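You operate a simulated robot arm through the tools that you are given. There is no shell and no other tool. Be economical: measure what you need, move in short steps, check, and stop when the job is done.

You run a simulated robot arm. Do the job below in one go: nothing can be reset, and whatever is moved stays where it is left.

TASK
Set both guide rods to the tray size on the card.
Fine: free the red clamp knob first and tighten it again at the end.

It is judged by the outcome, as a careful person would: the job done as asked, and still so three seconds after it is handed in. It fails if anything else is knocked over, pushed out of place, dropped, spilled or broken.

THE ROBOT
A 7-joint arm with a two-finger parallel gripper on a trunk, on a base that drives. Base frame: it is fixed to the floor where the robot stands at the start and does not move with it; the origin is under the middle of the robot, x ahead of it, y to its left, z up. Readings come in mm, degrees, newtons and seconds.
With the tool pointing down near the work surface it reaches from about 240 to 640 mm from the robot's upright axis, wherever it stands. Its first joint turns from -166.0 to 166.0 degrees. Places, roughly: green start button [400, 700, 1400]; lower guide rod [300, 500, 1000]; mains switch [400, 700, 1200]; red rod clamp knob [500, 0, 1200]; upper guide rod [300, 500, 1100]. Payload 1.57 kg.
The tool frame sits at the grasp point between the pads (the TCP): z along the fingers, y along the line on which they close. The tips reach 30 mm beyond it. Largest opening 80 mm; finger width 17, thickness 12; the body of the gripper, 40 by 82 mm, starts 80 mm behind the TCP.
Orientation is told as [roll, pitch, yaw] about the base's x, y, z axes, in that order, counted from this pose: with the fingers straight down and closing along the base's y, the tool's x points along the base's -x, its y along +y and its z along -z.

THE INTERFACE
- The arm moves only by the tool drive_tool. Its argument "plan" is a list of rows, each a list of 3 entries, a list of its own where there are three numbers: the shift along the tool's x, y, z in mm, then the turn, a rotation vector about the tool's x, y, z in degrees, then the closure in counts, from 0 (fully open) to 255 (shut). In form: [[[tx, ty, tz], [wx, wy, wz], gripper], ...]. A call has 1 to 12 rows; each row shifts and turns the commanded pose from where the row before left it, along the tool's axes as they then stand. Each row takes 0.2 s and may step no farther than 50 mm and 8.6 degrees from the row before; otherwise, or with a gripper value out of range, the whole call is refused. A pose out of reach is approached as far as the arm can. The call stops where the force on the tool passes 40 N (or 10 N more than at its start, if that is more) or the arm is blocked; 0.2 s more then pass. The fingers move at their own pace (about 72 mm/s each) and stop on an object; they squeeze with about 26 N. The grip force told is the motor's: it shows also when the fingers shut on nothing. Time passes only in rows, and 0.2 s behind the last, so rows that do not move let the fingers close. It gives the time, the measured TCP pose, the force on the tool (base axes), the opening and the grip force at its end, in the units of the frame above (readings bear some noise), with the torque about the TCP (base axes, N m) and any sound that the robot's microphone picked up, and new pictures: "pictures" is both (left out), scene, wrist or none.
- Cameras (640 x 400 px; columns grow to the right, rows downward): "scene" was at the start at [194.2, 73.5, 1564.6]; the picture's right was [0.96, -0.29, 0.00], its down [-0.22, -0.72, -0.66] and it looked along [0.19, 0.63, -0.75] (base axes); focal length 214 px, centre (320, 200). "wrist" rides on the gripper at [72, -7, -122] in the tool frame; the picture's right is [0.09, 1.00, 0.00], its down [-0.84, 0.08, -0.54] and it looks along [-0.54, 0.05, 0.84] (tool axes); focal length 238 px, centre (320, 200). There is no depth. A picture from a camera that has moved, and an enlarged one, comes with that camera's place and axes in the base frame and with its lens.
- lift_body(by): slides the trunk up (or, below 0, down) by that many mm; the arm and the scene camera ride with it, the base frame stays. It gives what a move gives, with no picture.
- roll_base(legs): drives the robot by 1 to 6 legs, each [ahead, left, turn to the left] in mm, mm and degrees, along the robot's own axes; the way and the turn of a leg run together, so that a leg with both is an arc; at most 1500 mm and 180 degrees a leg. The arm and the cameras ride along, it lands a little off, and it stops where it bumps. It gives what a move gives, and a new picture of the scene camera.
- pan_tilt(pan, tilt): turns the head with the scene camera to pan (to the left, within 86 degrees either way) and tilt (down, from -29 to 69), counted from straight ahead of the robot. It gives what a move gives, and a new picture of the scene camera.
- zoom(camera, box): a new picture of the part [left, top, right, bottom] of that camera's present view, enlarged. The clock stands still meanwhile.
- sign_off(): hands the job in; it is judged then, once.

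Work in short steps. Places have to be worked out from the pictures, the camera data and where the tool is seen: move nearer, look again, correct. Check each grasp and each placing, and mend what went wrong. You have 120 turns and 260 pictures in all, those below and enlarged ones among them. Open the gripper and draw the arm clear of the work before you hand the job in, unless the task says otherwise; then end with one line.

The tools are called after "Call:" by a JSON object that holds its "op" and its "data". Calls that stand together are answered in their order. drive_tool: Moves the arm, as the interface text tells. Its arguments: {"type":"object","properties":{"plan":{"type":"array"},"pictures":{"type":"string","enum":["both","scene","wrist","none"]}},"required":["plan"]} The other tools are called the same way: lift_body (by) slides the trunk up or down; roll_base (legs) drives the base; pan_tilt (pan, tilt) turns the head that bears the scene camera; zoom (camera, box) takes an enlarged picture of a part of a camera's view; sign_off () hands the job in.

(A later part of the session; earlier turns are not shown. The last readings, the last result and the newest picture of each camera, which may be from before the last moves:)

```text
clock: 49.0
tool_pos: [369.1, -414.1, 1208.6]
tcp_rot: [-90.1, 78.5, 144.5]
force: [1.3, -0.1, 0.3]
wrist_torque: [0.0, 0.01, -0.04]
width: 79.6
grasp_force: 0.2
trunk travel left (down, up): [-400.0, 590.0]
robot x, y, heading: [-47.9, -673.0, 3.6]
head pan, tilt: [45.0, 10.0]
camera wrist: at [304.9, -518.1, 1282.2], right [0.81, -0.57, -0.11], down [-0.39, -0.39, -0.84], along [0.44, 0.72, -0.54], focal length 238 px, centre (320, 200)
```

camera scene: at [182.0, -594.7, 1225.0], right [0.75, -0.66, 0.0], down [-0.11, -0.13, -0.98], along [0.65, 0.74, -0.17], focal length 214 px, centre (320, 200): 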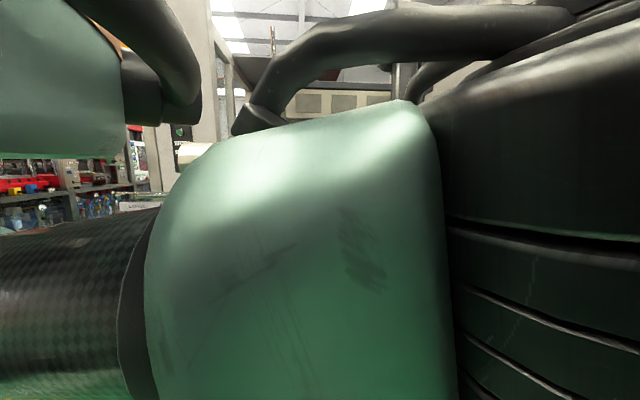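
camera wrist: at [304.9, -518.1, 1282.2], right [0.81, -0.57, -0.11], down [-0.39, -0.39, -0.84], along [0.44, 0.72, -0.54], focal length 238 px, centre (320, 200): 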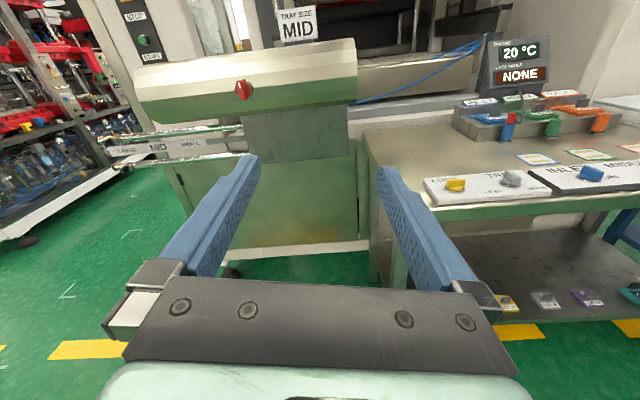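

The tool is now square with the machine (z axis heading 54.6°), rolled about 11°. The wrist view agrees with the knob at (487,42,1222). I zoom in on the knob and drive the base to bring the tool about 90 mm short of it.

Call:
{"op": "roll_base", "data": {"legs": [[91, 378, 0]]}}

Call:
{"op": "drive_tool", "data": {"plan": [[[0, 0, 0], [0, 0, -5.7], 0], [[0, 0, 0], [0, 0, -5.8], 0]], "pictures": "wrist"}}

Call:
{"op": "zoom", "data": {"camera": "wrist", "box": [220, 40, 420, 165]}}

```text
clock: 51.5
tool_pos: [434.7, -35.3, 1208.1]
tcp_rot: [-90.0, 78.5, 144.8]
force: [0.1, 0.0, 0.4]
wrist_torque: [0.02, 0.0, 0.02]
width: 79.7
grasp_force: 0.1
trunk travel left (down, up): [-400.0, 590.0]
robot x, y, heading: [18.6, -298.3, 4.0]
head pan, tilt: [45.0, 10.0]
camera scene: at [247.7, -216.7, 1225.0], right [0.75, -0.66, 0.0], down [-0.11, -0.13, -0.98], along [0.65, 0.74, -0.17], focal length 214 px, centre (320, 200)
```

scene: 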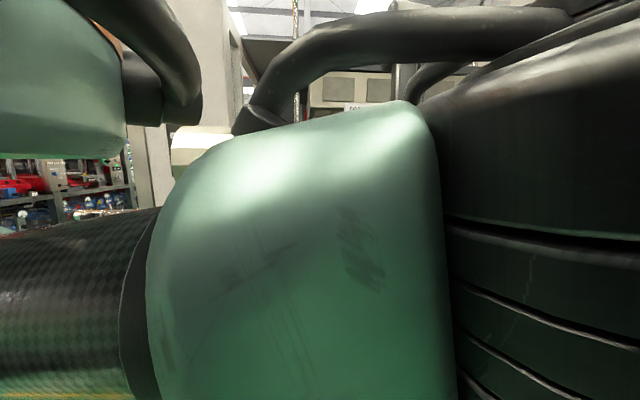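

```text
clock: 52.1
tool_pos: [434.8, -37.4, 1209.4]
tcp_rot: [115.0, 89.8, -10.1]
force: [0.4, 0.4, -0.9]
wrist_torque: [-0.01, -0.03, -0.02]
width: 80.0
grasp_force: 0.0
trunk travel left (down, up): [-400.0, 590.0]
robot x, y, heading: [15.4, -297.9, 4.1]
head pan, tilt: [45.0, 10.0]
camera wrist: at [358.1, -131.9, 1282.4], right [0.81, -0.57, 0.09], down [-0.25, -0.49, -0.84], along [0.53, 0.66, -0.54], focal length 238 px, centre (320, 200)
```

wrist: 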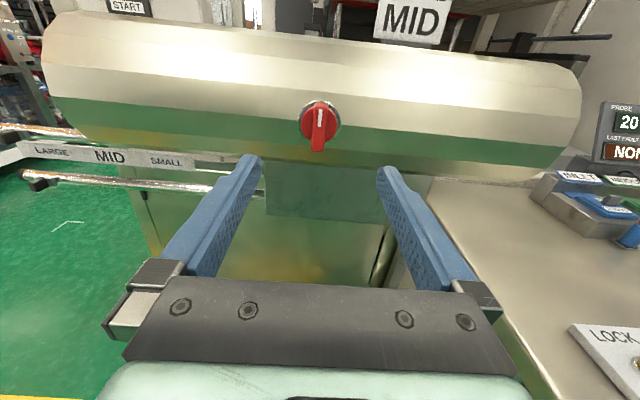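

```text
3.20 times, centred on (320, 102) of wrist
camera zoom: at [358.1, -131.9, 1282.4], right [0.81, -0.57, 0.09], down [-0.25, -0.49, -0.84], along [0.53, 0.66, -0.54], focal length 763 px, centre (320, 512)
```

zoom: 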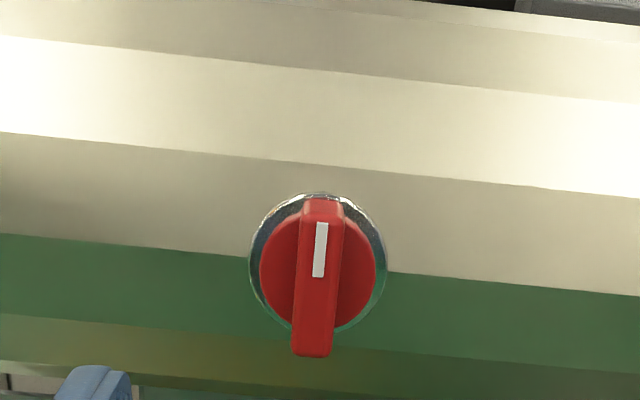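

The fin stands vertical with the mark at 12 o'clock, and the fingers straddle it nicely. I move up 13, left 3 and forward about 70 mm in steps.

Call:
{"op": "drive_tool", "data": {"plan": [[[13, -3, 0], [0, 0, 0], 0], [[0, 0, 35], [0, 0, 0], 0], [[0, 0, 30], [0, 0, 0], 0], [[0, 0, 0], [0, 0, 0], 0]], "pictures": "wrist"}}

Call:
{"op": "zoom", "data": {"camera": "wrist", "box": [200, 80, 440, 230]}}

```text
clock: 53.1
tool_pos: [469.2, 19.6, 1222.1]
tcp_rot: [-143.7, 89.9, 91.3]
force: [0.1, -0.3, 0.5]
wrist_torque: [-0.02, -0.03, 0.02]
width: 80.1
grasp_force: 0.1
trunk travel left (down, up): [-400.0, 590.0]
robot x, y, heading: [15.1, -296.1, 3.9]
head pan, tilt: [45.0, 10.0]
camera wrist: at [394.1, -76.8, 1295.6], right [0.81, -0.57, 0.09], down [-0.25, -0.49, -0.84], along [0.53, 0.66, -0.54], focal length 238 px, centre (320, 200)
```

wrist: 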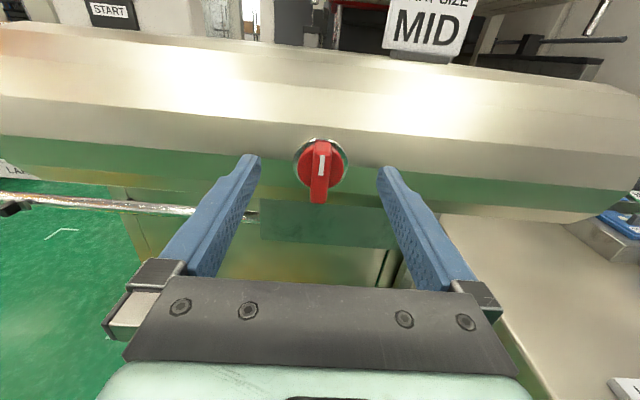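

```text
2.67 times, centred on (320, 155) of wrist
camera zoom: at [394.1, -76.8, 1295.6], right [0.81, -0.57, 0.09], down [-0.25, -0.49, -0.84], along [0.53, 0.66, -0.54], focal length 636 px, centre (320, 320)
```

zoom: 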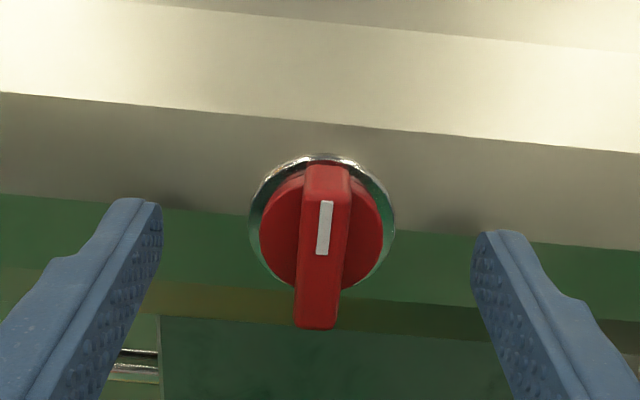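

The tips already overlap the fin by about 13 mm. I go 6 mm further and close on it.

Call:
{"op": "drive_tool", "data": {"plan": [[[0, 0, 6], [0, 0, 0], 0], [[0, 0, 0], [0, 0, 0], 255], [[0, 0, 0], [0, 0, 0], 255], [[0, 0, 0], [0, 0, 0], 255], [[0, 0, 0], [0, 0, 0], 255]], "pictures": "wrist"}}

Call:
{"op": "zoom", "data": {"camera": "wrist", "box": [200, 80, 440, 230]}}

```text
clock: 54.3
tool_pos: [473.0, 23.4, 1223.7]
tcp_rot: [-163.4, 90.0, 71.3]
force: [2.4, 0.5, 1.4]
wrist_torque: [-0.02, 0.01, -0.55]
width: 12.1
grasp_force: 29.0
trunk travel left (down, up): [-400.0, 590.0]
robot x, y, heading: [17.7, -297.3, 3.9]
head pan, tilt: [45.0, 10.0]
camera wrist: at [397.4, -72.6, 1295.4], right [0.81, -0.57, 0.09], down [-0.25, -0.49, -0.84], along [0.53, 0.66, -0.54], focal length 238 px, centre (320, 200)
```

wrist: 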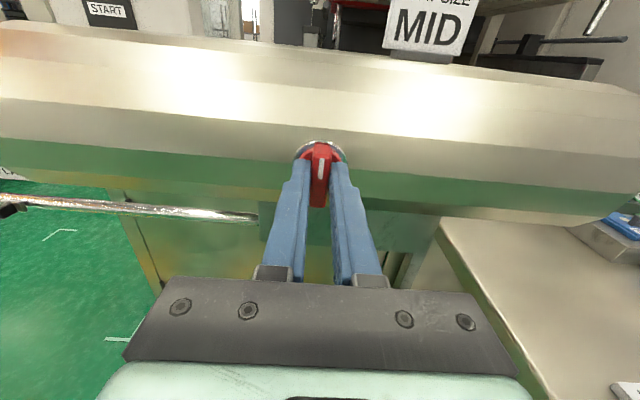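

```text
2.67 times, centred on (320, 155) of wrist
camera zoom: at [397.4, -72.6, 1295.4], right [0.81, -0.57, 0.09], down [-0.25, -0.49, -0.84], along [0.53, 0.66, -0.54], focal length 636 px, centre (320, 320)
```

zoom: 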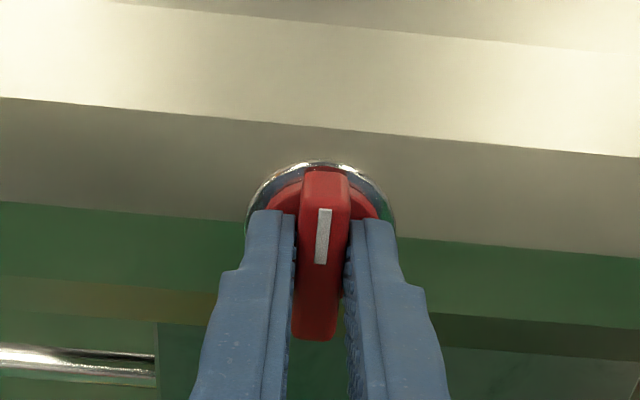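

Gripped at 12 mm. I try turning it counter-clockwise (negative about tool z) gently.

Call:
{"op": "drive_tool", "data": {"plan": [[[0, 0, 0], [0, 0, -6], 255], [[0, 0, 0], [0, 0, -6], 255], [[0, 0, 0], [0, 0, -6], 255]], "pictures": "wrist"}}

Call:
{"op": "zoom", "data": {"camera": "wrist", "box": [200, 80, 440, 230]}}

```text
clock: 55.1
tool_pos: [473.6, 23.8, 1222.2]
tcp_rot: [89.9, 72.0, -35.4]
force: [2.5, -2.3, -0.2]
wrist_torque: [0.35, 0.88, -0.7]
width: 17.6
grasp_force: 32.5
trunk travel left (down, up): [-400.0, 590.0]
robot x, y, heading: [14.7, -297.9, 4.0]
head pan, tilt: [45.0, 10.0]
camera wrist: at [379.5, -59.8, 1289.3], right [0.75, -0.53, 0.4], down [-0.04, -0.63, -0.77], along [0.66, 0.56, -0.5], focal length 238 px, centre (320, 200)
```

wrist: 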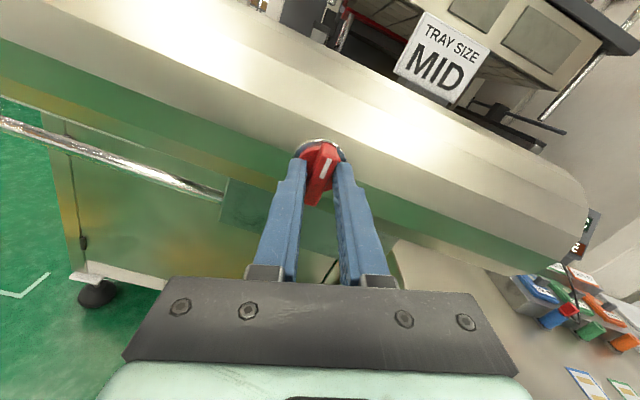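

```text
2.67 times, centred on (320, 155) of wrist
camera zoom: at [379.5, -59.8, 1289.3], right [0.75, -0.53, 0.4], down [-0.04, -0.63, -0.77], along [0.66, 0.56, -0.5], focal length 636 px, centre (320, 320)
```

zoom: 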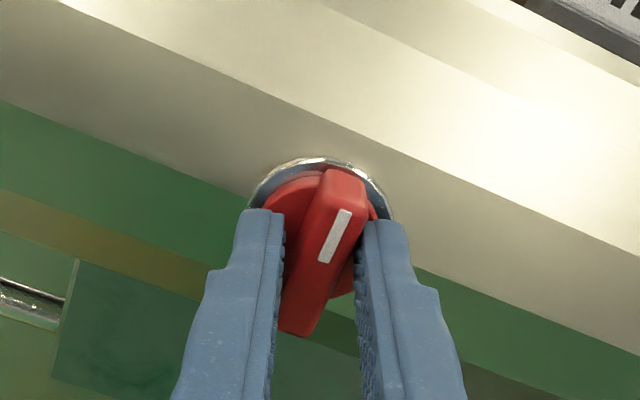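

The fin didn't follow: the tool turned 18° and the fingers were pried open to 17.6 mm, with about 0.9 Nm. I turn back and try gently clockwise.

Call:
{"op": "drive_tool", "data": {"plan": [[[0, 0, 0], [0, 0, 6], 255], [[0, 0, 0], [0, 0, 6], 255], [[0, 0, 0], [0, 0, 6], 255], [[0, 0, 0], [0, 0, 6], 255], [[0, 0, 0], [0, 0, 6], 255]], "pictures": "wrist"}}

Call:
{"op": "zoom", "data": {"camera": "wrist", "box": [200, 80, 440, 230]}}

```text
clock: 56.3
tool_pos: [473.5, 23.0, 1223.9]
tcp_rot: [-90.6, 78.0, 144.3]
force: [6.3, -1.9, 2.8]
wrist_torque: [0.6, -0.5, -0.83]
width: 11.8
grasp_force: 28.9
trunk travel left (down, up): [-400.0, 590.0]
robot x, y, heading: [16.2, -299.2, 4.0]
head pan, tilt: [45.0, 10.0]
camera wrist: at [410.3, -81.9, 1295.7], right [0.81, -0.57, -0.12], down [-0.39, -0.38, -0.84], along [0.43, 0.72, -0.54], focal length 238 px, centre (320, 200)
```

wrist: 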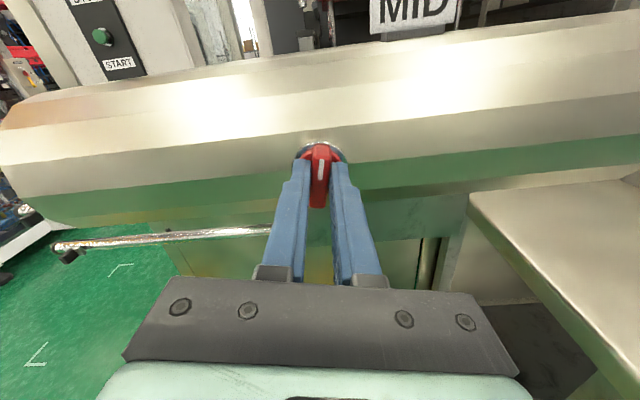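

```text
2.67 times, centred on (320, 155) of wrist
camera zoom: at [410.3, -81.9, 1295.7], right [0.81, -0.57, -0.12], down [-0.39, -0.38, -0.84], along [0.43, 0.72, -0.54], focal length 636 px, centre (320, 320)
```

zoom: 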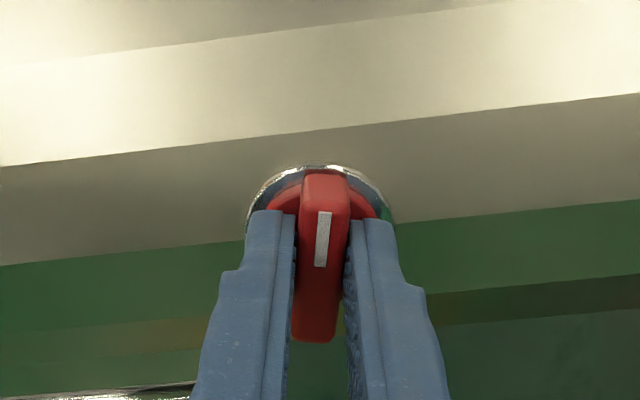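

It follows clockwise, aligned with the fingers at 12°, so the start position was against a stop the other way. I keep turning clockwise and watch for a stop.

Call:
{"op": "drive_tool", "data": {"plan": [[[0, 0, 0], [0, 0, 6], 255], [[0, 0, 0], [0, 0, 6], 255], [[0, 0, 0], [0, 0, 6], 255], [[0, 0, 0], [0, 0, 6], 255], [[0, 0, 0], [0, 0, 6], 255], [[0, 0, 0], [0, 0, 6], 255]], "pictures": "wrist"}}

Call:
{"op": "zoom", "data": {"camera": "wrist", "box": [200, 80, 440, 230]}}

```text
clock: 57.7
tool_pos: [476.8, 21.9, 1221.5]
tcp_rot: [-90.0, 41.7, 144.5]
force: [13.7, -5.2, 5.0]
wrist_torque: [-0.13, 0.08, -0.84]
width: 11.7
grasp_force: 29.3
trunk travel left (down, up): [-400.0, 590.0]
robot x, y, heading: [14.6, -297.9, 3.7]
head pan, tilt: [45.0, 10.0]
camera wrist: at [444.5, -106.3, 1275.7], right [0.6, -0.42, -0.68], down [-0.78, -0.11, -0.62], along [0.19, 0.9, -0.4], focal length 238 px, centre (320, 200)
```

wrist: 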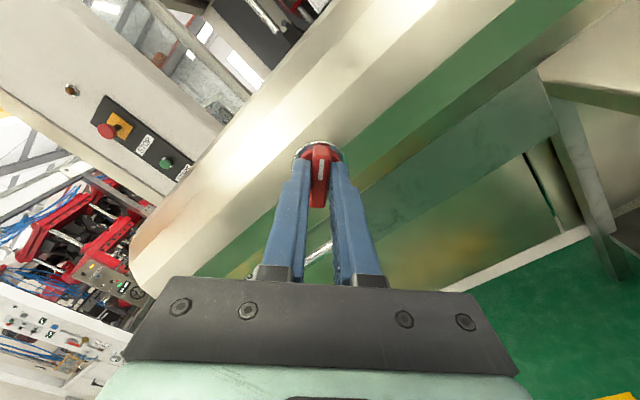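

```text
2.67 times, centred on (320, 155) of wrist
camera zoom: at [444.5, -106.3, 1275.7], right [0.6, -0.42, -0.68], down [-0.78, -0.11, -0.62], along [0.19, 0.9, -0.4], focal length 636 px, centre (320, 320)
```

zoom: 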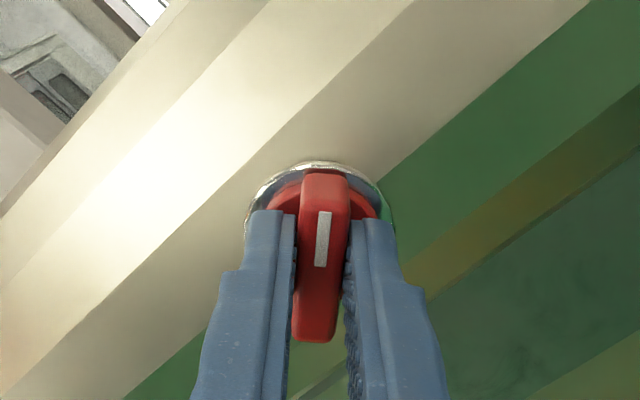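

It follows at 48° with no stop yet, and a side force of about 14 N shows a slight off-centre. I relieve that by 3 mm toward +d and continue to 90°.

Call:
{"op": "drive_tool", "data": {"plan": [[[2.2, 2, 0], [0, 0, 0], 255], [[0, 0, 0], [0, 0, 6], 255], [[0, 0, 0], [0, 0, 6], 255], [[0, 0, 0], [0, 0, 6], 255], [[0, 0, 0], [0, 0, 6], 255]], "pictures": "wrist"}}

Call:
{"op": "zoom", "data": {"camera": "wrist", "box": [200, 80, 440, 230]}}

```text
clock: 58.9
tool_pos: [475.1, 21.9, 1220.1]
tcp_rot: [-90.6, 18.1, 144.6]
force: [-4.1, -7.7, 19.1]
wrist_torque: [-0.1, 0.12, 0.16]
width: 11.9
grasp_force: 29.3
trunk travel left (down, up): [-400.0, 590.0]
robot x, y, heading: [16.5, -300.8, 3.9]
head pan, tilt: [45.0, 10.0]
stopped in row 5: the force on the tool passed its limit at 43 N (the readings are from after the stop); the commanded pose is now the measured one
camera wrist: at [458.8, -116.1, 1248.8], right [0.33, -0.22, -0.92], down [-0.94, 0.0, -0.34], along [0.08, 0.98, -0.21], focal length 238 px, centre (320, 200)
```

wrist: 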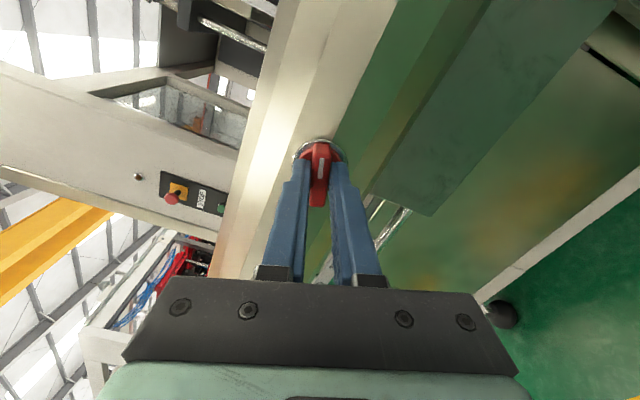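

```text
2.67 times, centred on (320, 155) of wrist
camera zoom: at [458.8, -116.1, 1248.8], right [0.33, -0.22, -0.92], down [-0.94, 0.0, -0.34], along [0.08, 0.98, -0.21], focal length 636 px, centre (320, 320)
```

zoom: 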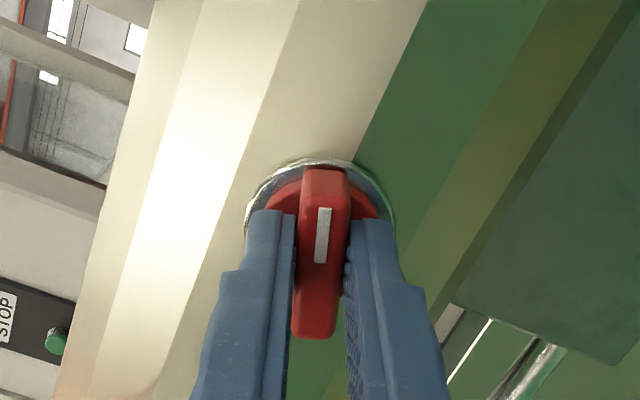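

It followed to about 72°. The residual force is upward from off-centre, so I relieve it 3 mm upward and continue to 90°.

Call:
{"op": "drive_tool", "data": {"plan": [[[1, -2.8, 0], [0, 0, 0], 255], [[0, 0, 0], [0, 0, 5], 255], [[0.5, -1, 0], [0, 0, 5], 255], [[0, 0, 0], [0, 0, 5], 255], [[0, 0, 0], [0, 0, 3], 255]], "pictures": "wrist"}}

Call:
{"op": "zoom", "data": {"camera": "wrist", "box": [200, 80, 440, 230]}}

```text
clock: 59.6
tool_pos: [475.6, 21.3, 1221.7]
tcp_rot: [-90.9, 12.9, 144.5]
force: [-10.8, -10.9, 18.6]
wrist_torque: [-0.04, 0.14, 0.46]
width: 12.1
grasp_force: 29.5
trunk travel left (down, up): [-400.0, 590.0]
robot x, y, heading: [16.0, -295.6, 4.0]
head pan, tilt: [45.0, 10.0]
stopped in row 3: the force on the tool passed its limit at 43 N (the readings are from after the stop); the commanded pose is now the measured one
camera wrist: at [460.5, -117.4, 1241.2], right [0.26, -0.17, -0.95], down [-0.96, 0.02, -0.27], along [0.07, 0.99, -0.15], focal length 238 px, centre (320, 200)
```

wrist: 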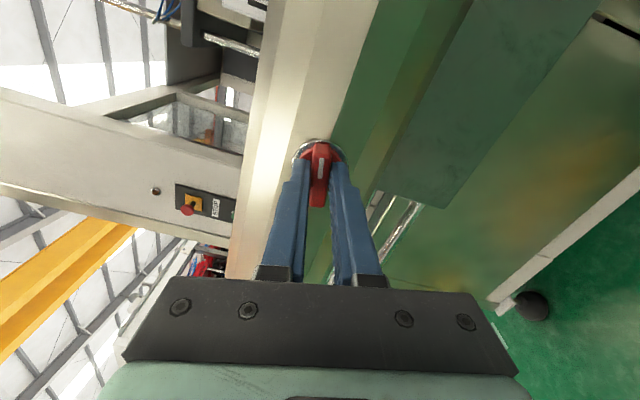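

```text
2.67 times, centred on (320, 155) of wrist
camera zoom: at [460.5, -117.4, 1241.2], right [0.26, -0.17, -0.95], down [-0.96, 0.02, -0.27], along [0.07, 0.99, -0.15], focal length 636 px, centre (320, 320)
```

zoom: 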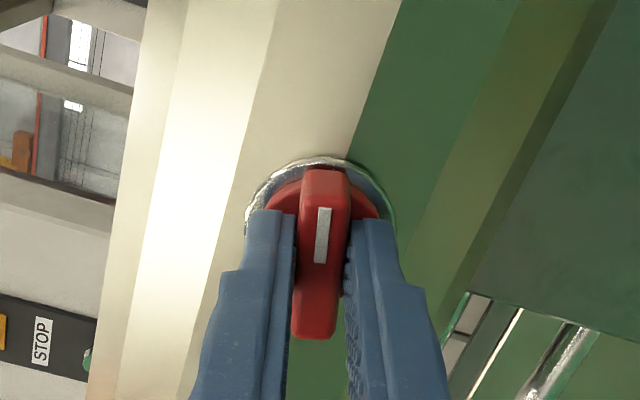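

Now 77°, but misalignment force builds up. I open the fingers to relax, look, and regrasp.

Call:
{"op": "drive_tool", "data": {"plan": [[[0, 0, 0], [0, 0, 0], 150], [[0, 0, 0], [0, 0, 0], 150], [[0, 0, 0], [0, 0, 0], 150]], "pictures": "wrist"}}

Call:
{"op": "zoom", "data": {"camera": "wrist", "box": [200, 80, 440, 230]}}

```text
clock: 60.4
tool_pos: [478.0, 25.0, 1217.1]
tcp_rot: [-90.4, 12.7, 144.6]
force: [-0.1, 0.3, 0.0]
wrist_torque: [0.0, 0.05, 0.02]
width: 33.0
grasp_force: 0.0
trunk travel left (down, up): [-400.0, 590.0]
robot x, y, heading: [14.5, -302.2, 3.9]
head pan, tilt: [45.0, 10.0]
camera wrist: at [463.9, -114.4, 1238.5], right [0.25, -0.17, -0.95], down [-0.96, 0.02, -0.26], along [0.07, 0.98, -0.16], focal length 238 px, centre (320, 200)
```

wrist: 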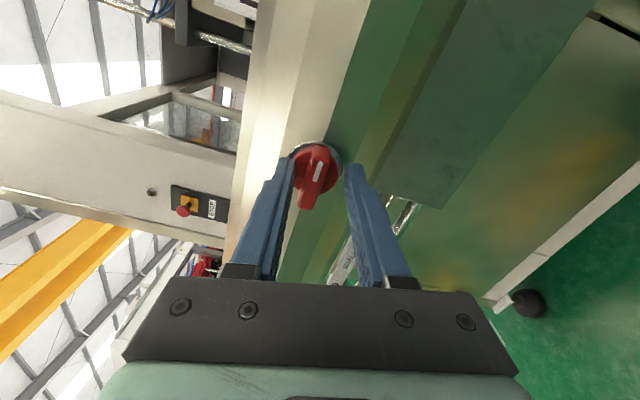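

```text
2.67 times, centred on (320, 155) of wrist
camera zoom: at [463.9, -114.4, 1238.5], right [0.25, -0.17, -0.95], down [-0.96, 0.02, -0.26], along [0.07, 0.98, -0.16], focal length 636 px, centre (320, 320)
```

zoom: 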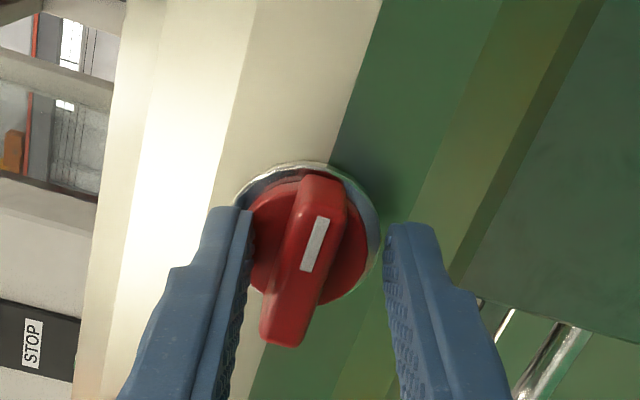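

On release the fin sprang about 14° further clockwise to ~90°, like a detent at the freed position. I open fully and back away.

Call:
{"op": "drive_tool", "data": {"plan": [[[0, 0, 0], [0, 0, 0], 0], [[0, 0, -30], [0, 0, 0], 0], [[0, 0, -45], [0, 0, 0], 0], [[0, 0, -45], [0, 0, -6], 0], [[0, 0, 0], [0, 0, -8.5], 0], [[0, 0, 0], [0, 0, -8.5], 0], [[0, 0, 0], [0, 0, -8.5], 0], [[0, 0, 0], [0, 0, -8.5], 0], [[0, 0, 0], [0, 0, -8.5], 0], [[0, 0, 0], [0, 0, -8.5], 0], [[0, 0, 0], [0, 0, -8.5], 0], [[0, 0, 0], [0, 0, -8.5], 0]], "pictures": "wrist"}}

Call:
{"op": "zoom", "data": {"camera": "wrist", "box": [220, 40, 420, 165]}}

Call:
{"op": "zoom", "data": {"camera": "wrist", "box": [0, 80, 200, 205]}}

```text
clock: 63.2
tool_pos: [416.5, -45.5, 1191.5]
tcp_rot: [-54.1, 83.7, -175.1]
force: [0.1, -1.0, 0.4]
wrist_torque: [0.0, 0.0, -0.02]
width: 79.7
grasp_force: 0.1
trunk travel left (down, up): [-400.0, 590.0]
robot x, y, heading: [12.3, -301.0, 3.9]
head pan, tilt: [45.0, 10.0]
stopped in row 12: the arm was blocked; the commanded pose is now the measured one
camera wrist: at [356.0, -145.2, 1272.9], right [0.86, -0.51, 0.0], down [-0.3, -0.51, -0.8], along [0.41, 0.69, -0.6], focal length 238 px, centre (320, 200)
```

wrist: 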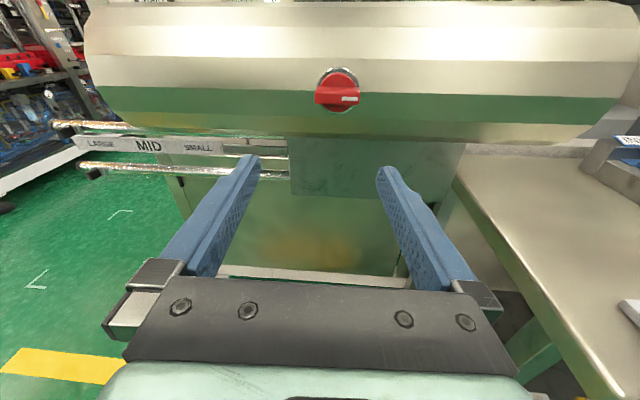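

```text
3.20 times, centred on (320, 102) of wrist
camera zoom: at [356.0, -145.2, 1272.9], right [0.86, -0.51, 0.0], down [-0.3, -0.51, -0.8], along [0.41, 0.69, -0.6], focal length 763 px, centre (320, 512)
```

zoom: 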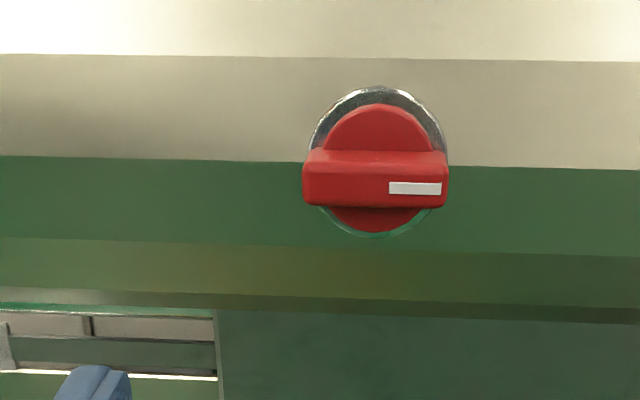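

```text
3.20 times, centred on (100, 142) of wrist
camera zoom: at [356.0, -145.2, 1272.9], right [0.86, -0.51, 0.0], down [-0.3, -0.51, -0.8], along [0.41, 0.69, -0.6], focal length 763 px, centre (1024, 384)
```

zoom: 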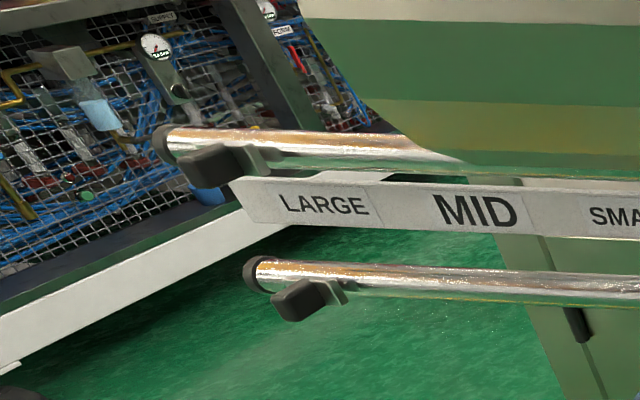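

The knob now lies horizontal, freed. Next I go to the rods: base leg one along the table to the left, then trunk down 100, then leg two toward the rods.

Call:
{"op": "roll_base", "data": {"legs": [[-425, 346, 0]]}}

Call:
{"op": "lift_body", "data": {"by": -100}}

Call:
{"op": "drive_tool", "data": {"plan": [[[0, 0, 0], [0, 3.5, 0], 0], [[0, 0, 0], [0, 0, 0], 0]], "pictures": "wrist"}}

```text
clock: 66.3
tool_pos: [-30.7, 259.4, 1193.2]
tcp_rot: [-55.2, 83.7, -176.1]
force: [0.1, 1.0, 0.1]
wrist_torque: [0.01, 0.0, -0.04]
width: 80.1
grasp_force: 0.1
trunk travel left (down, up): [-400.0, 590.0]
robot x, y, heading: [-429.0, 7.4, 4.1]
head pan, tilt: [45.0, 10.0]
camera scene: at [-195.2, 83.6, 1226.6], right [0.71, -0.7, 0.0], down [-0.11, -0.11, -0.99], along [0.69, 0.7, -0.16], focal length 214 px, centre (320, 200)
```

scene: 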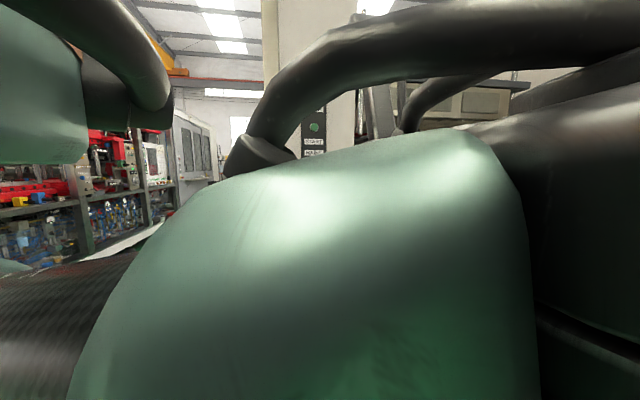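

```text
clock: 67.6
tool_pos: [-29.9, 261.2, 1092.1]
tcp_rot: [-54.1, 83.5, -174.9]
force: [-0.2, 0.4, -0.5]
wrist_torque: [0.02, 0.03, 0.0]
width: 79.8
grasp_force: 0.1
trunk travel left (down, up): [-300.0, 690.0]
robot x, y, heading: [-434.2, 6.5, 4.5]
head pan, tilt: [45.0, 10.0]
```

```text
clock: 68.2
tool_pos: [-29.1, 259.9, 1093.3]
tcp_rot: [-88.5, 84.9, 150.8]
force: [-0.3, -0.4, 0.4]
wrist_torque: [-0.02, -0.02, -0.01]
width: 80.0
grasp_force: 0.0
trunk travel left (down, up): [-300.0, 690.0]
robot x, y, heading: [-430.1, 7.9, 4.1]
head pan, tilt: [45.0, 10.0]
camera wrist: at [-93.1, 156.0, 1167.1], right [0.86, -0.51, 0.0], down [-0.28, -0.47, -0.84], along [0.43, 0.72, -0.54], focal length 238 px, centre (320, 200)
```

wrist: 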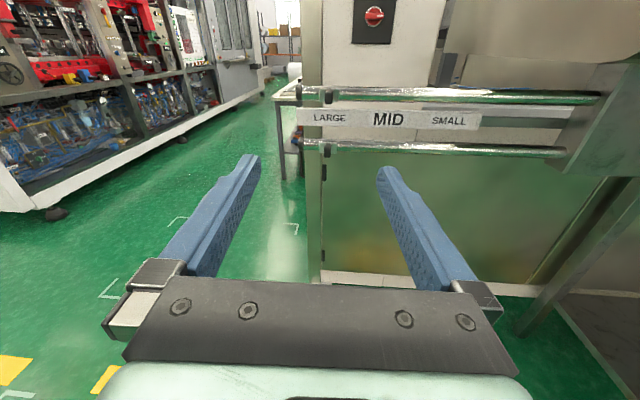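

Nice square-on view: both handles sit at LARGE. I correct the roll and yaw slightly and zoom in for precise handle and MID positions.

Call:
{"op": "drive_tool", "data": {"plan": [[[0, 0, 0], [-4.4, 0, 0], 0], [[0, 0, 0], [0, 0, -5.4], 0], [[0, 0, 0], [0, 0, 0], 0]], "pictures": "wrist"}}

Call:
{"op": "zoom", "data": {"camera": "wrist", "box": [250, 60, 490, 210]}}

```text
clock: 69.0
tool_pos: [-28.7, 264.1, 1090.8]
tcp_rot: [6.2, 88.9, -118.7]
force: [-0.9, -0.3, -0.5]
wrist_torque: [-0.03, -0.02, 0.0]
width: 80.2
grasp_force: 0.0
trunk travel left (down, up): [-300.0, 690.0]
robot x, y, heading: [-431.7, 6.0, 4.0]
head pan, tilt: [45.0, 10.0]
camera wrist: at [-103.2, 168.3, 1165.2], right [0.82, -0.57, 0.09], down [-0.25, -0.5, -0.83], along [0.52, 0.65, -0.56], focal length 238 px, centre (320, 200)
```

wrist: 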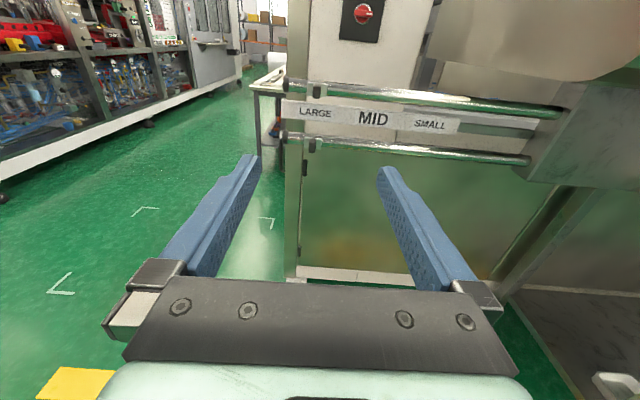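

```text
2.67 times, centred on (370, 135) of wrist
camera zoom: at [-103.2, 168.3, 1165.2], right [0.82, -0.57, 0.09], down [-0.25, -0.5, -0.83], along [0.52, 0.65, -0.56], focal length 636 px, centre (187, 373)
```

zoom: 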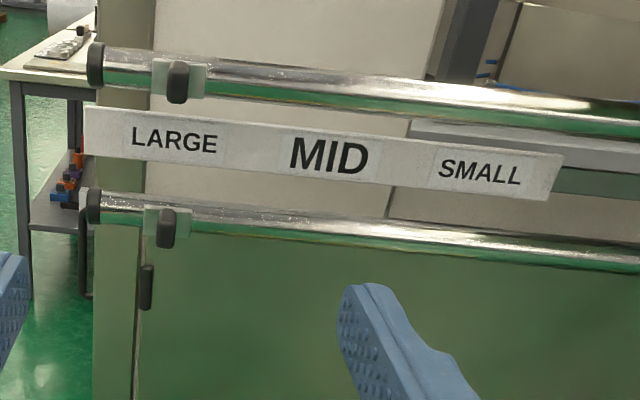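

The geometry is consistent: upper handle (153,533,1093), lower about (154,537,988), MID 111 mm along d from the present place. I drive the base 220 mm toward the rods.

Call:
{"op": "roll_base", "data": {"legs": [[139, 170, 0]]}}

Call:
{"op": "drive_tool", "data": {"plan": [[[0, -7, 0], [0, 0, 0], 0], [[0, 0, 30], [0, 0, 0], 0], [[0, 0, 0], [0, 0, 0], 0]], "pictures": "wrist"}}

Call:
{"op": "zoom", "data": {"camera": "wrist", "box": [200, 80, 440, 230]}}

```text
clock: 70.7
tool_pos: [101.2, 436.6, 1090.7]
tcp_rot: [4.6, 88.9, -120.9]
force: [-0.3, -0.5, -0.1]
wrist_torque: [-0.02, -0.01, 0.02]
width: 80.1
grasp_force: 0.0
trunk travel left (down, up): [-300.0, 690.0]
robot x, y, heading: [-305.0, 182.9, 3.8]
head pan, tilt: [45.0, 10.0]
camera scene: at [-71.0, 262.1, 1125.1], right [0.75, -0.67, 0.0], down [-0.12, -0.13, -0.98], along [0.66, 0.73, -0.17], focal length 214 px, centre (320, 200)
```

scene: 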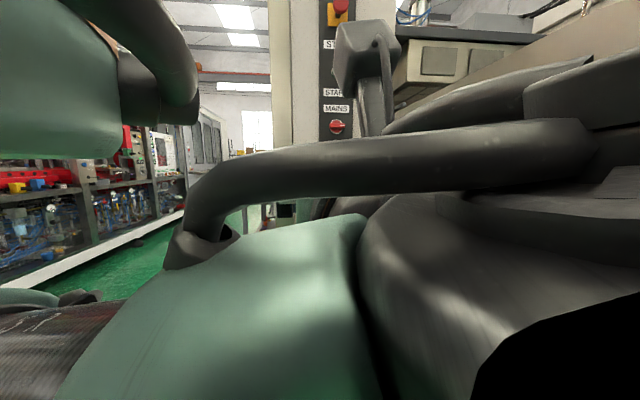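

```text
clock: 71.5
tool_pos: [110.9, 461.8, 1089.0]
tcp_rot: [4.3, 89.0, -121.2]
force: [0.0, -0.3, -0.4]
wrist_torque: [-0.01, 0.01, -0.01]
width: 80.3
grasp_force: 0.1
trunk travel left (down, up): [-300.0, 690.0]
robot x, y, heading: [-303.0, 181.9, 3.5]
head pan, tilt: [45.0, 10.0]
camera wrist: at [36.0, 369.1, 1164.4], right [0.81, -0.58, 0.09], down [-0.26, -0.5, -0.83], along [0.52, 0.65, -0.55], focal length 238 px, centre (320, 200)
```

wrist: 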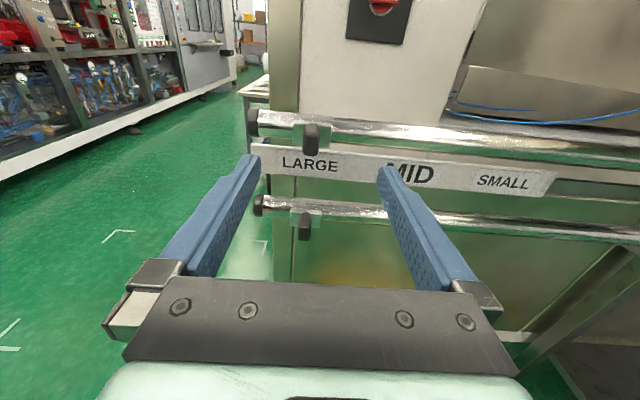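

```text
2.67 times, centred on (320, 155) of wrist
camera zoom: at [36.0, 369.1, 1164.4], right [0.81, -0.58, 0.09], down [-0.26, -0.5, -0.83], along [0.52, 0.65, -0.55], focal length 636 px, centre (320, 320)
```

zoom: 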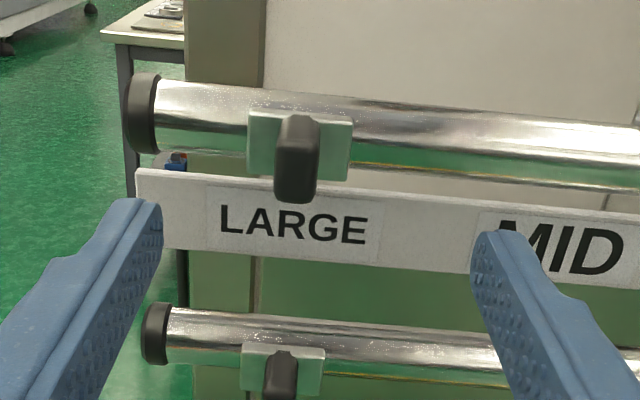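

I line up 9 mm left and 3 mm up, then advance 62 mm onto the upper handle.

Call:
{"op": "drive_tool", "data": {"plan": [[[3, -9, 0], [0, 0, 0], 0], [[0, 0, 35], [0, 0, 0], 0], [[0, 0, 24], [0, 0, 0], 0], [[0, 0, 0], [0, 0, 0], 0]], "pictures": "wrist"}}

Call:
{"op": "zoom", "data": {"camera": "wrist", "box": [200, 80, 440, 230]}}

```text
clock: 72.5
tool_pos: [138.9, 518.2, 1091.4]
tcp_rot: [4.3, 89.0, -121.0]
force: [0.2, -0.2, 0.1]
wrist_torque: [-0.03, 0.05, -0.02]
width: 80.0
grasp_force: 0.0
trunk travel left (down, up): [-300.0, 690.0]
robot x, y, heading: [-306.7, 181.9, 3.6]
head pan, tilt: [45.0, 10.0]
camera wrist: at [63.8, 424.1, 1166.7], right [0.81, -0.58, 0.09], down [-0.26, -0.5, -0.83], along [0.52, 0.65, -0.55], focal length 238 px, centre (320, 200)
```

wrist: 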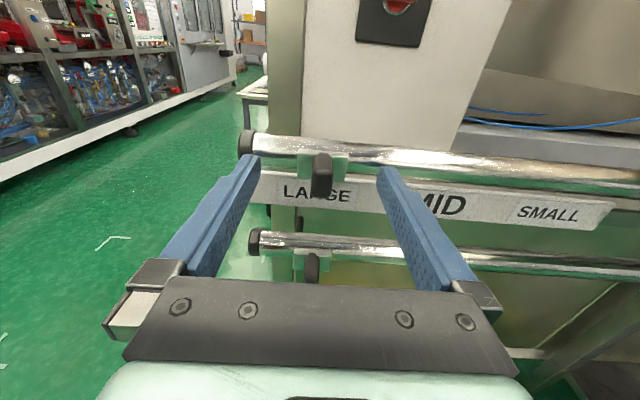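

```text
2.67 times, centred on (320, 155) of wrist
camera zoom: at [63.8, 424.1, 1166.7], right [0.81, -0.58, 0.09], down [-0.26, -0.5, -0.83], along [0.52, 0.65, -0.55], focal length 636 px, centre (320, 320)
```

zoom: 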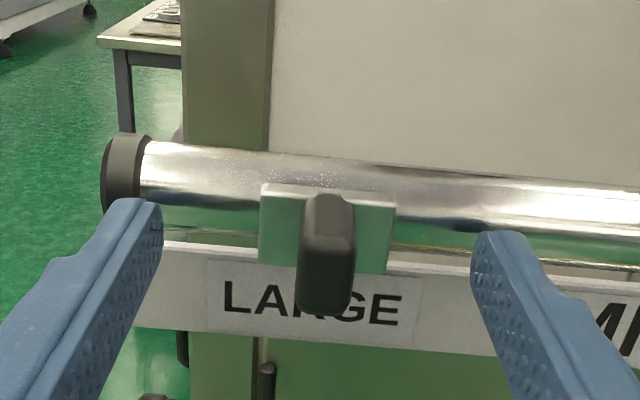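

The handle is centred between the pads. I close on it.

Call:
{"op": "drive_tool", "data": {"plan": [[[0, 0, 3], [0, 0, 0], 0], [[0, 0, 0], [0, 0, 0], 255], [[0, 0, 0], [0, 0, 0], 255], [[0, 0, 0], [0, 0, 0], 255], [[0, 0, 0], [0, 0, 0], 255]], "pictures": "none"}}

Call:
{"op": "drive_tool", "data": {"plan": [[[0, 10, 0], [0, 0, 0], 255], [[0, 15, 0], [0, 0, 0], 255], [[0, 15, 0], [0, 0, 0], 255], [[0, 15, 0], [0, 0, 0], 255], [[0, 0, 0], [0, 0, 0], 255]], "pictures": "wrist"}}

```text
clock: 73.7
tool_pos: [141.8, 520.0, 1090.3]
tcp_rot: [2.6, 89.1, -122.9]
force: [4.3, -0.1, 1.1]
wrist_torque: [0.01, -0.03, -0.85]
width: 13.8
grasp_force: 30.2
trunk travel left (down, up): [-300.0, 690.0]
robot x, y, heading: [-308.4, 179.8, 3.4]
head pan, tilt: [45.0, 10.0]
```

```text
clock: 74.9
tool_pos: [186.2, 488.3, 1091.9]
tcp_rot: [1.1, 88.8, -124.3]
force: [-4.1, -8.5, -9.8]
wrist_torque: [-0.04, 0.0, -0.75]
width: 13.7
grasp_force: 30.3
trunk travel left (down, up): [-300.0, 690.0]
robot x, y, heading: [-299.0, 185.2, 3.4]
head pan, tilt: [45.0, 10.0]
camera wrist: at [111.1, 393.6, 1166.1], right [0.81, -0.58, 0.09], down [-0.26, -0.5, -0.83], along [0.52, 0.65, -0.56], focal length 238 px, centre (320, 200)
```

wrist: 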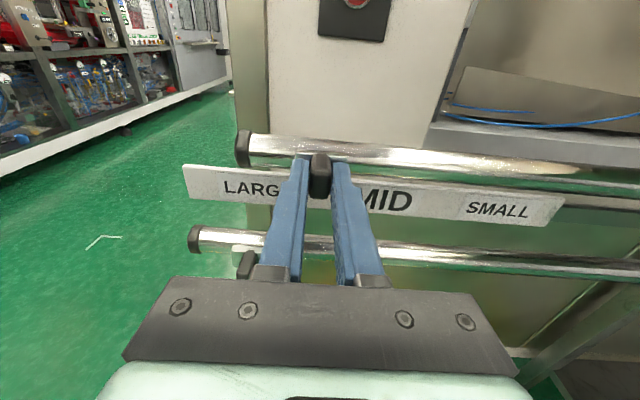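

The rod slides with the handle, so the clamp is free. I move another 56 mm to MID.

Call:
{"op": "drive_tool", "data": {"plan": [[[0, 15, 0], [0, 0, 0], 255], [[0, 15, 0], [0, 0, 0], 255], [[0, 15, 0], [0, 0, 0], 255], [[0, 11, 0], [0, 0, 0], 255], [[0, 0, 0], [0, 0, 0], 255]], "pictures": "wrist"}}

Call:
{"op": "zoom", "data": {"camera": "wrist", "box": [200, 80, 440, 230]}}

```text
clock: 76.1
tool_pos: [232.5, 455.7, 1089.9]
tcp_rot: [0.4, 88.9, -125.0]
force: [-11.1, -13.3, -13.3]
wrist_torque: [-0.14, 0.12, -0.77]
width: 14.0
grasp_force: 30.8
trunk travel left (down, up): [-300.0, 690.0]
robot x, y, heading: [-304.7, 180.0, 3.7]
head pan, tilt: [45.0, 10.0]
camera wrist: at [157.4, 360.6, 1166.5], right [0.81, -0.58, 0.09], down [-0.26, -0.5, -0.83], along [0.52, 0.65, -0.56], focal length 238 px, centre (320, 200)
```

wrist: 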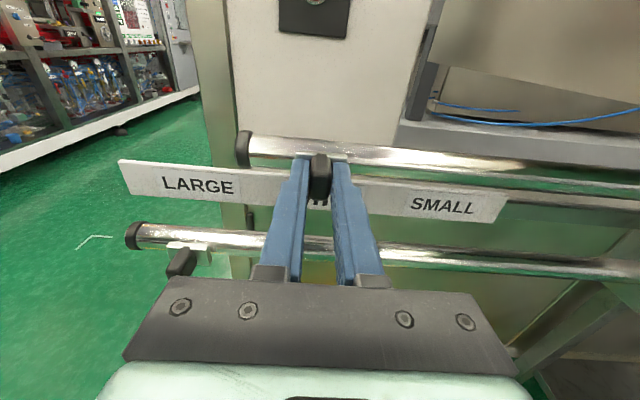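

```text
2.67 times, centred on (320, 155) of wrist
camera zoom: at [157.4, 360.6, 1166.5], right [0.81, -0.58, 0.09], down [-0.26, -0.5, -0.83], along [0.52, 0.65, -0.56], focal length 636 px, centre (320, 320)
```

zoom: 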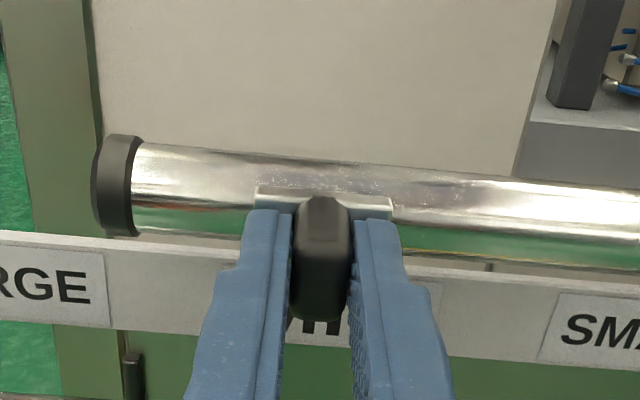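

The handle covers MID. I open, back off and check the alignment.

Call:
{"op": "drive_tool", "data": {"plan": [[[0, 0, 0], [0, 0, 0], 120], [[0, 0, 0], [0, 0, 0], 0], [[0, 0, -30], [0, 0, 0], 0], [[0, 0, -45], [0, 0, 0], 0], [[0, 0, -45], [0, 0, 0], 0], [[0, 0, 0], [0, 0, 0], 0]], "pictures": "wrist"}}

Call:
{"op": "zoom", "data": {"camera": "wrist", "box": [160, 60, 480, 260]}}

```text
clock: 77.5
tool_pos: [163.8, 362.1, 1083.9]
tcp_rot: [10.1, 87.1, -115.2]
force: [0.2, -0.4, 0.0]
wrist_torque: [-0.01, 0.02, -0.01]
width: 80.2
grasp_force: 0.0
trunk travel left (down, up): [-300.0, 690.0]
robot x, y, heading: [-302.7, 184.5, 3.5]
head pan, tilt: [45.0, 10.0]
camera wrist: at [89.9, 270.0, 1162.6], right [0.82, -0.57, 0.1], down [-0.27, -0.53, -0.81], along [0.51, 0.63, -0.58], focal length 238 px, centre (320, 200)
```

wrist: 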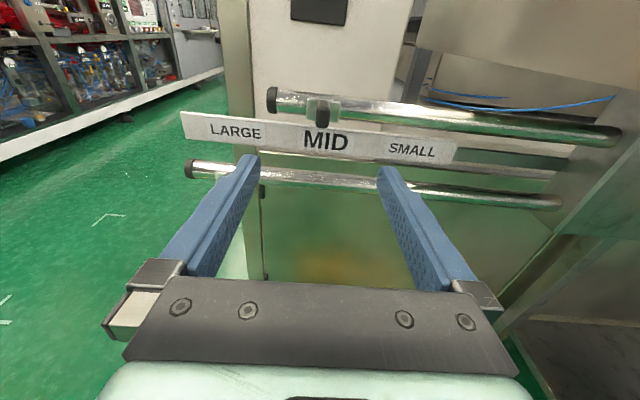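

```text
2.00 times, centred on (320, 160) of wrist
camera zoom: at [89.9, 270.0, 1162.6], right [0.82, -0.57, 0.1], down [-0.27, -0.53, -0.81], along [0.51, 0.63, -0.58], focal length 477 px, centre (320, 280)
```

zoom: 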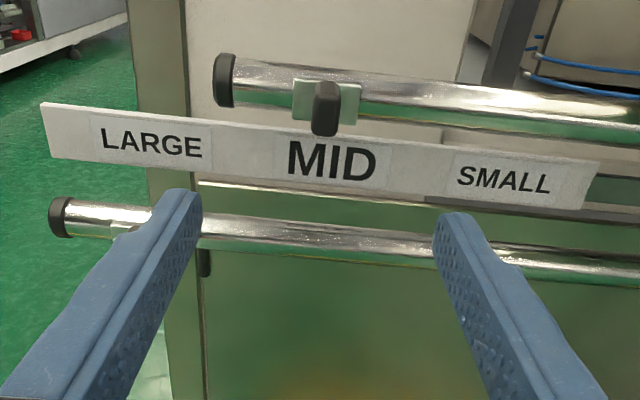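

The handle stands about 7–8 mm left of MID's centre, after allowing for camera roll. I regrasp and nudge it right by 7 mm, first going forward with the pitch corrected.

Call:
{"op": "drive_tool", "data": {"plan": [[[7, 1, 30], [0, 2.9, 0], 0], [[0, 0, 40], [0, 0, 0], 0], [[0, 0, 36], [0, 0, 0], 0], [[0, 0, 8], [0, 0, 0], 0], [[0, 0, 0], [0, 0, 0], 0]], "pictures": "wrist"}}

Call:
{"op": "zoom", "data": {"camera": "wrist", "box": [200, 80, 440, 230]}}

```text
clock: 78.7
tool_pos: [228.8, 450.6, 1102.0]
tcp_rot: [177.4, 88.0, 52.2]
force: [0.3, -0.3, 1.0]
wrist_torque: [-0.05, -0.01, -0.04]
width: 80.0
grasp_force: 0.0
trunk travel left (down, up): [-300.0, 690.0]
robot x, y, heading: [-303.8, 184.8, 3.9]
head pan, tilt: [45.0, 10.0]
camera wrist: at [151.2, 352.7, 1171.1], right [0.81, -0.58, 0.09], down [-0.23, -0.46, -0.85], along [0.54, 0.67, -0.51], focal length 238 px, centre (320, 200)
```

wrist: 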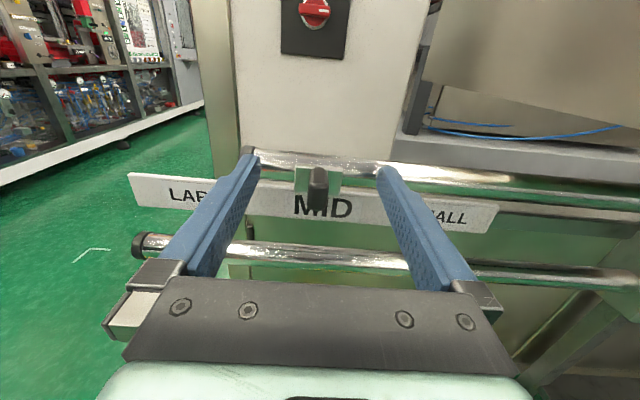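

```text
2.67 times, centred on (320, 155) of wrist
camera zoom: at [151.2, 352.7, 1171.1], right [0.81, -0.58, 0.09], down [-0.23, -0.46, -0.85], along [0.54, 0.67, -0.51], focal length 636 px, centre (320, 320)
```

zoom: 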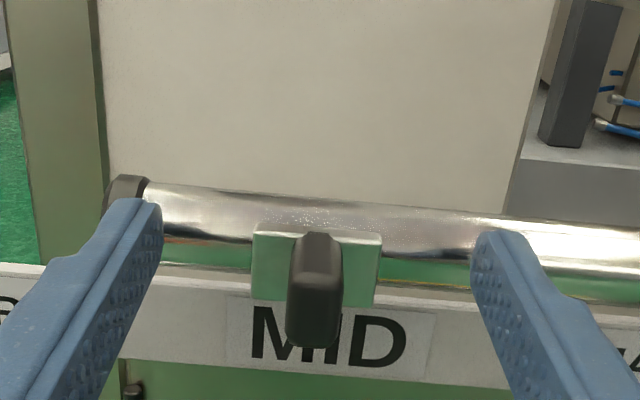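

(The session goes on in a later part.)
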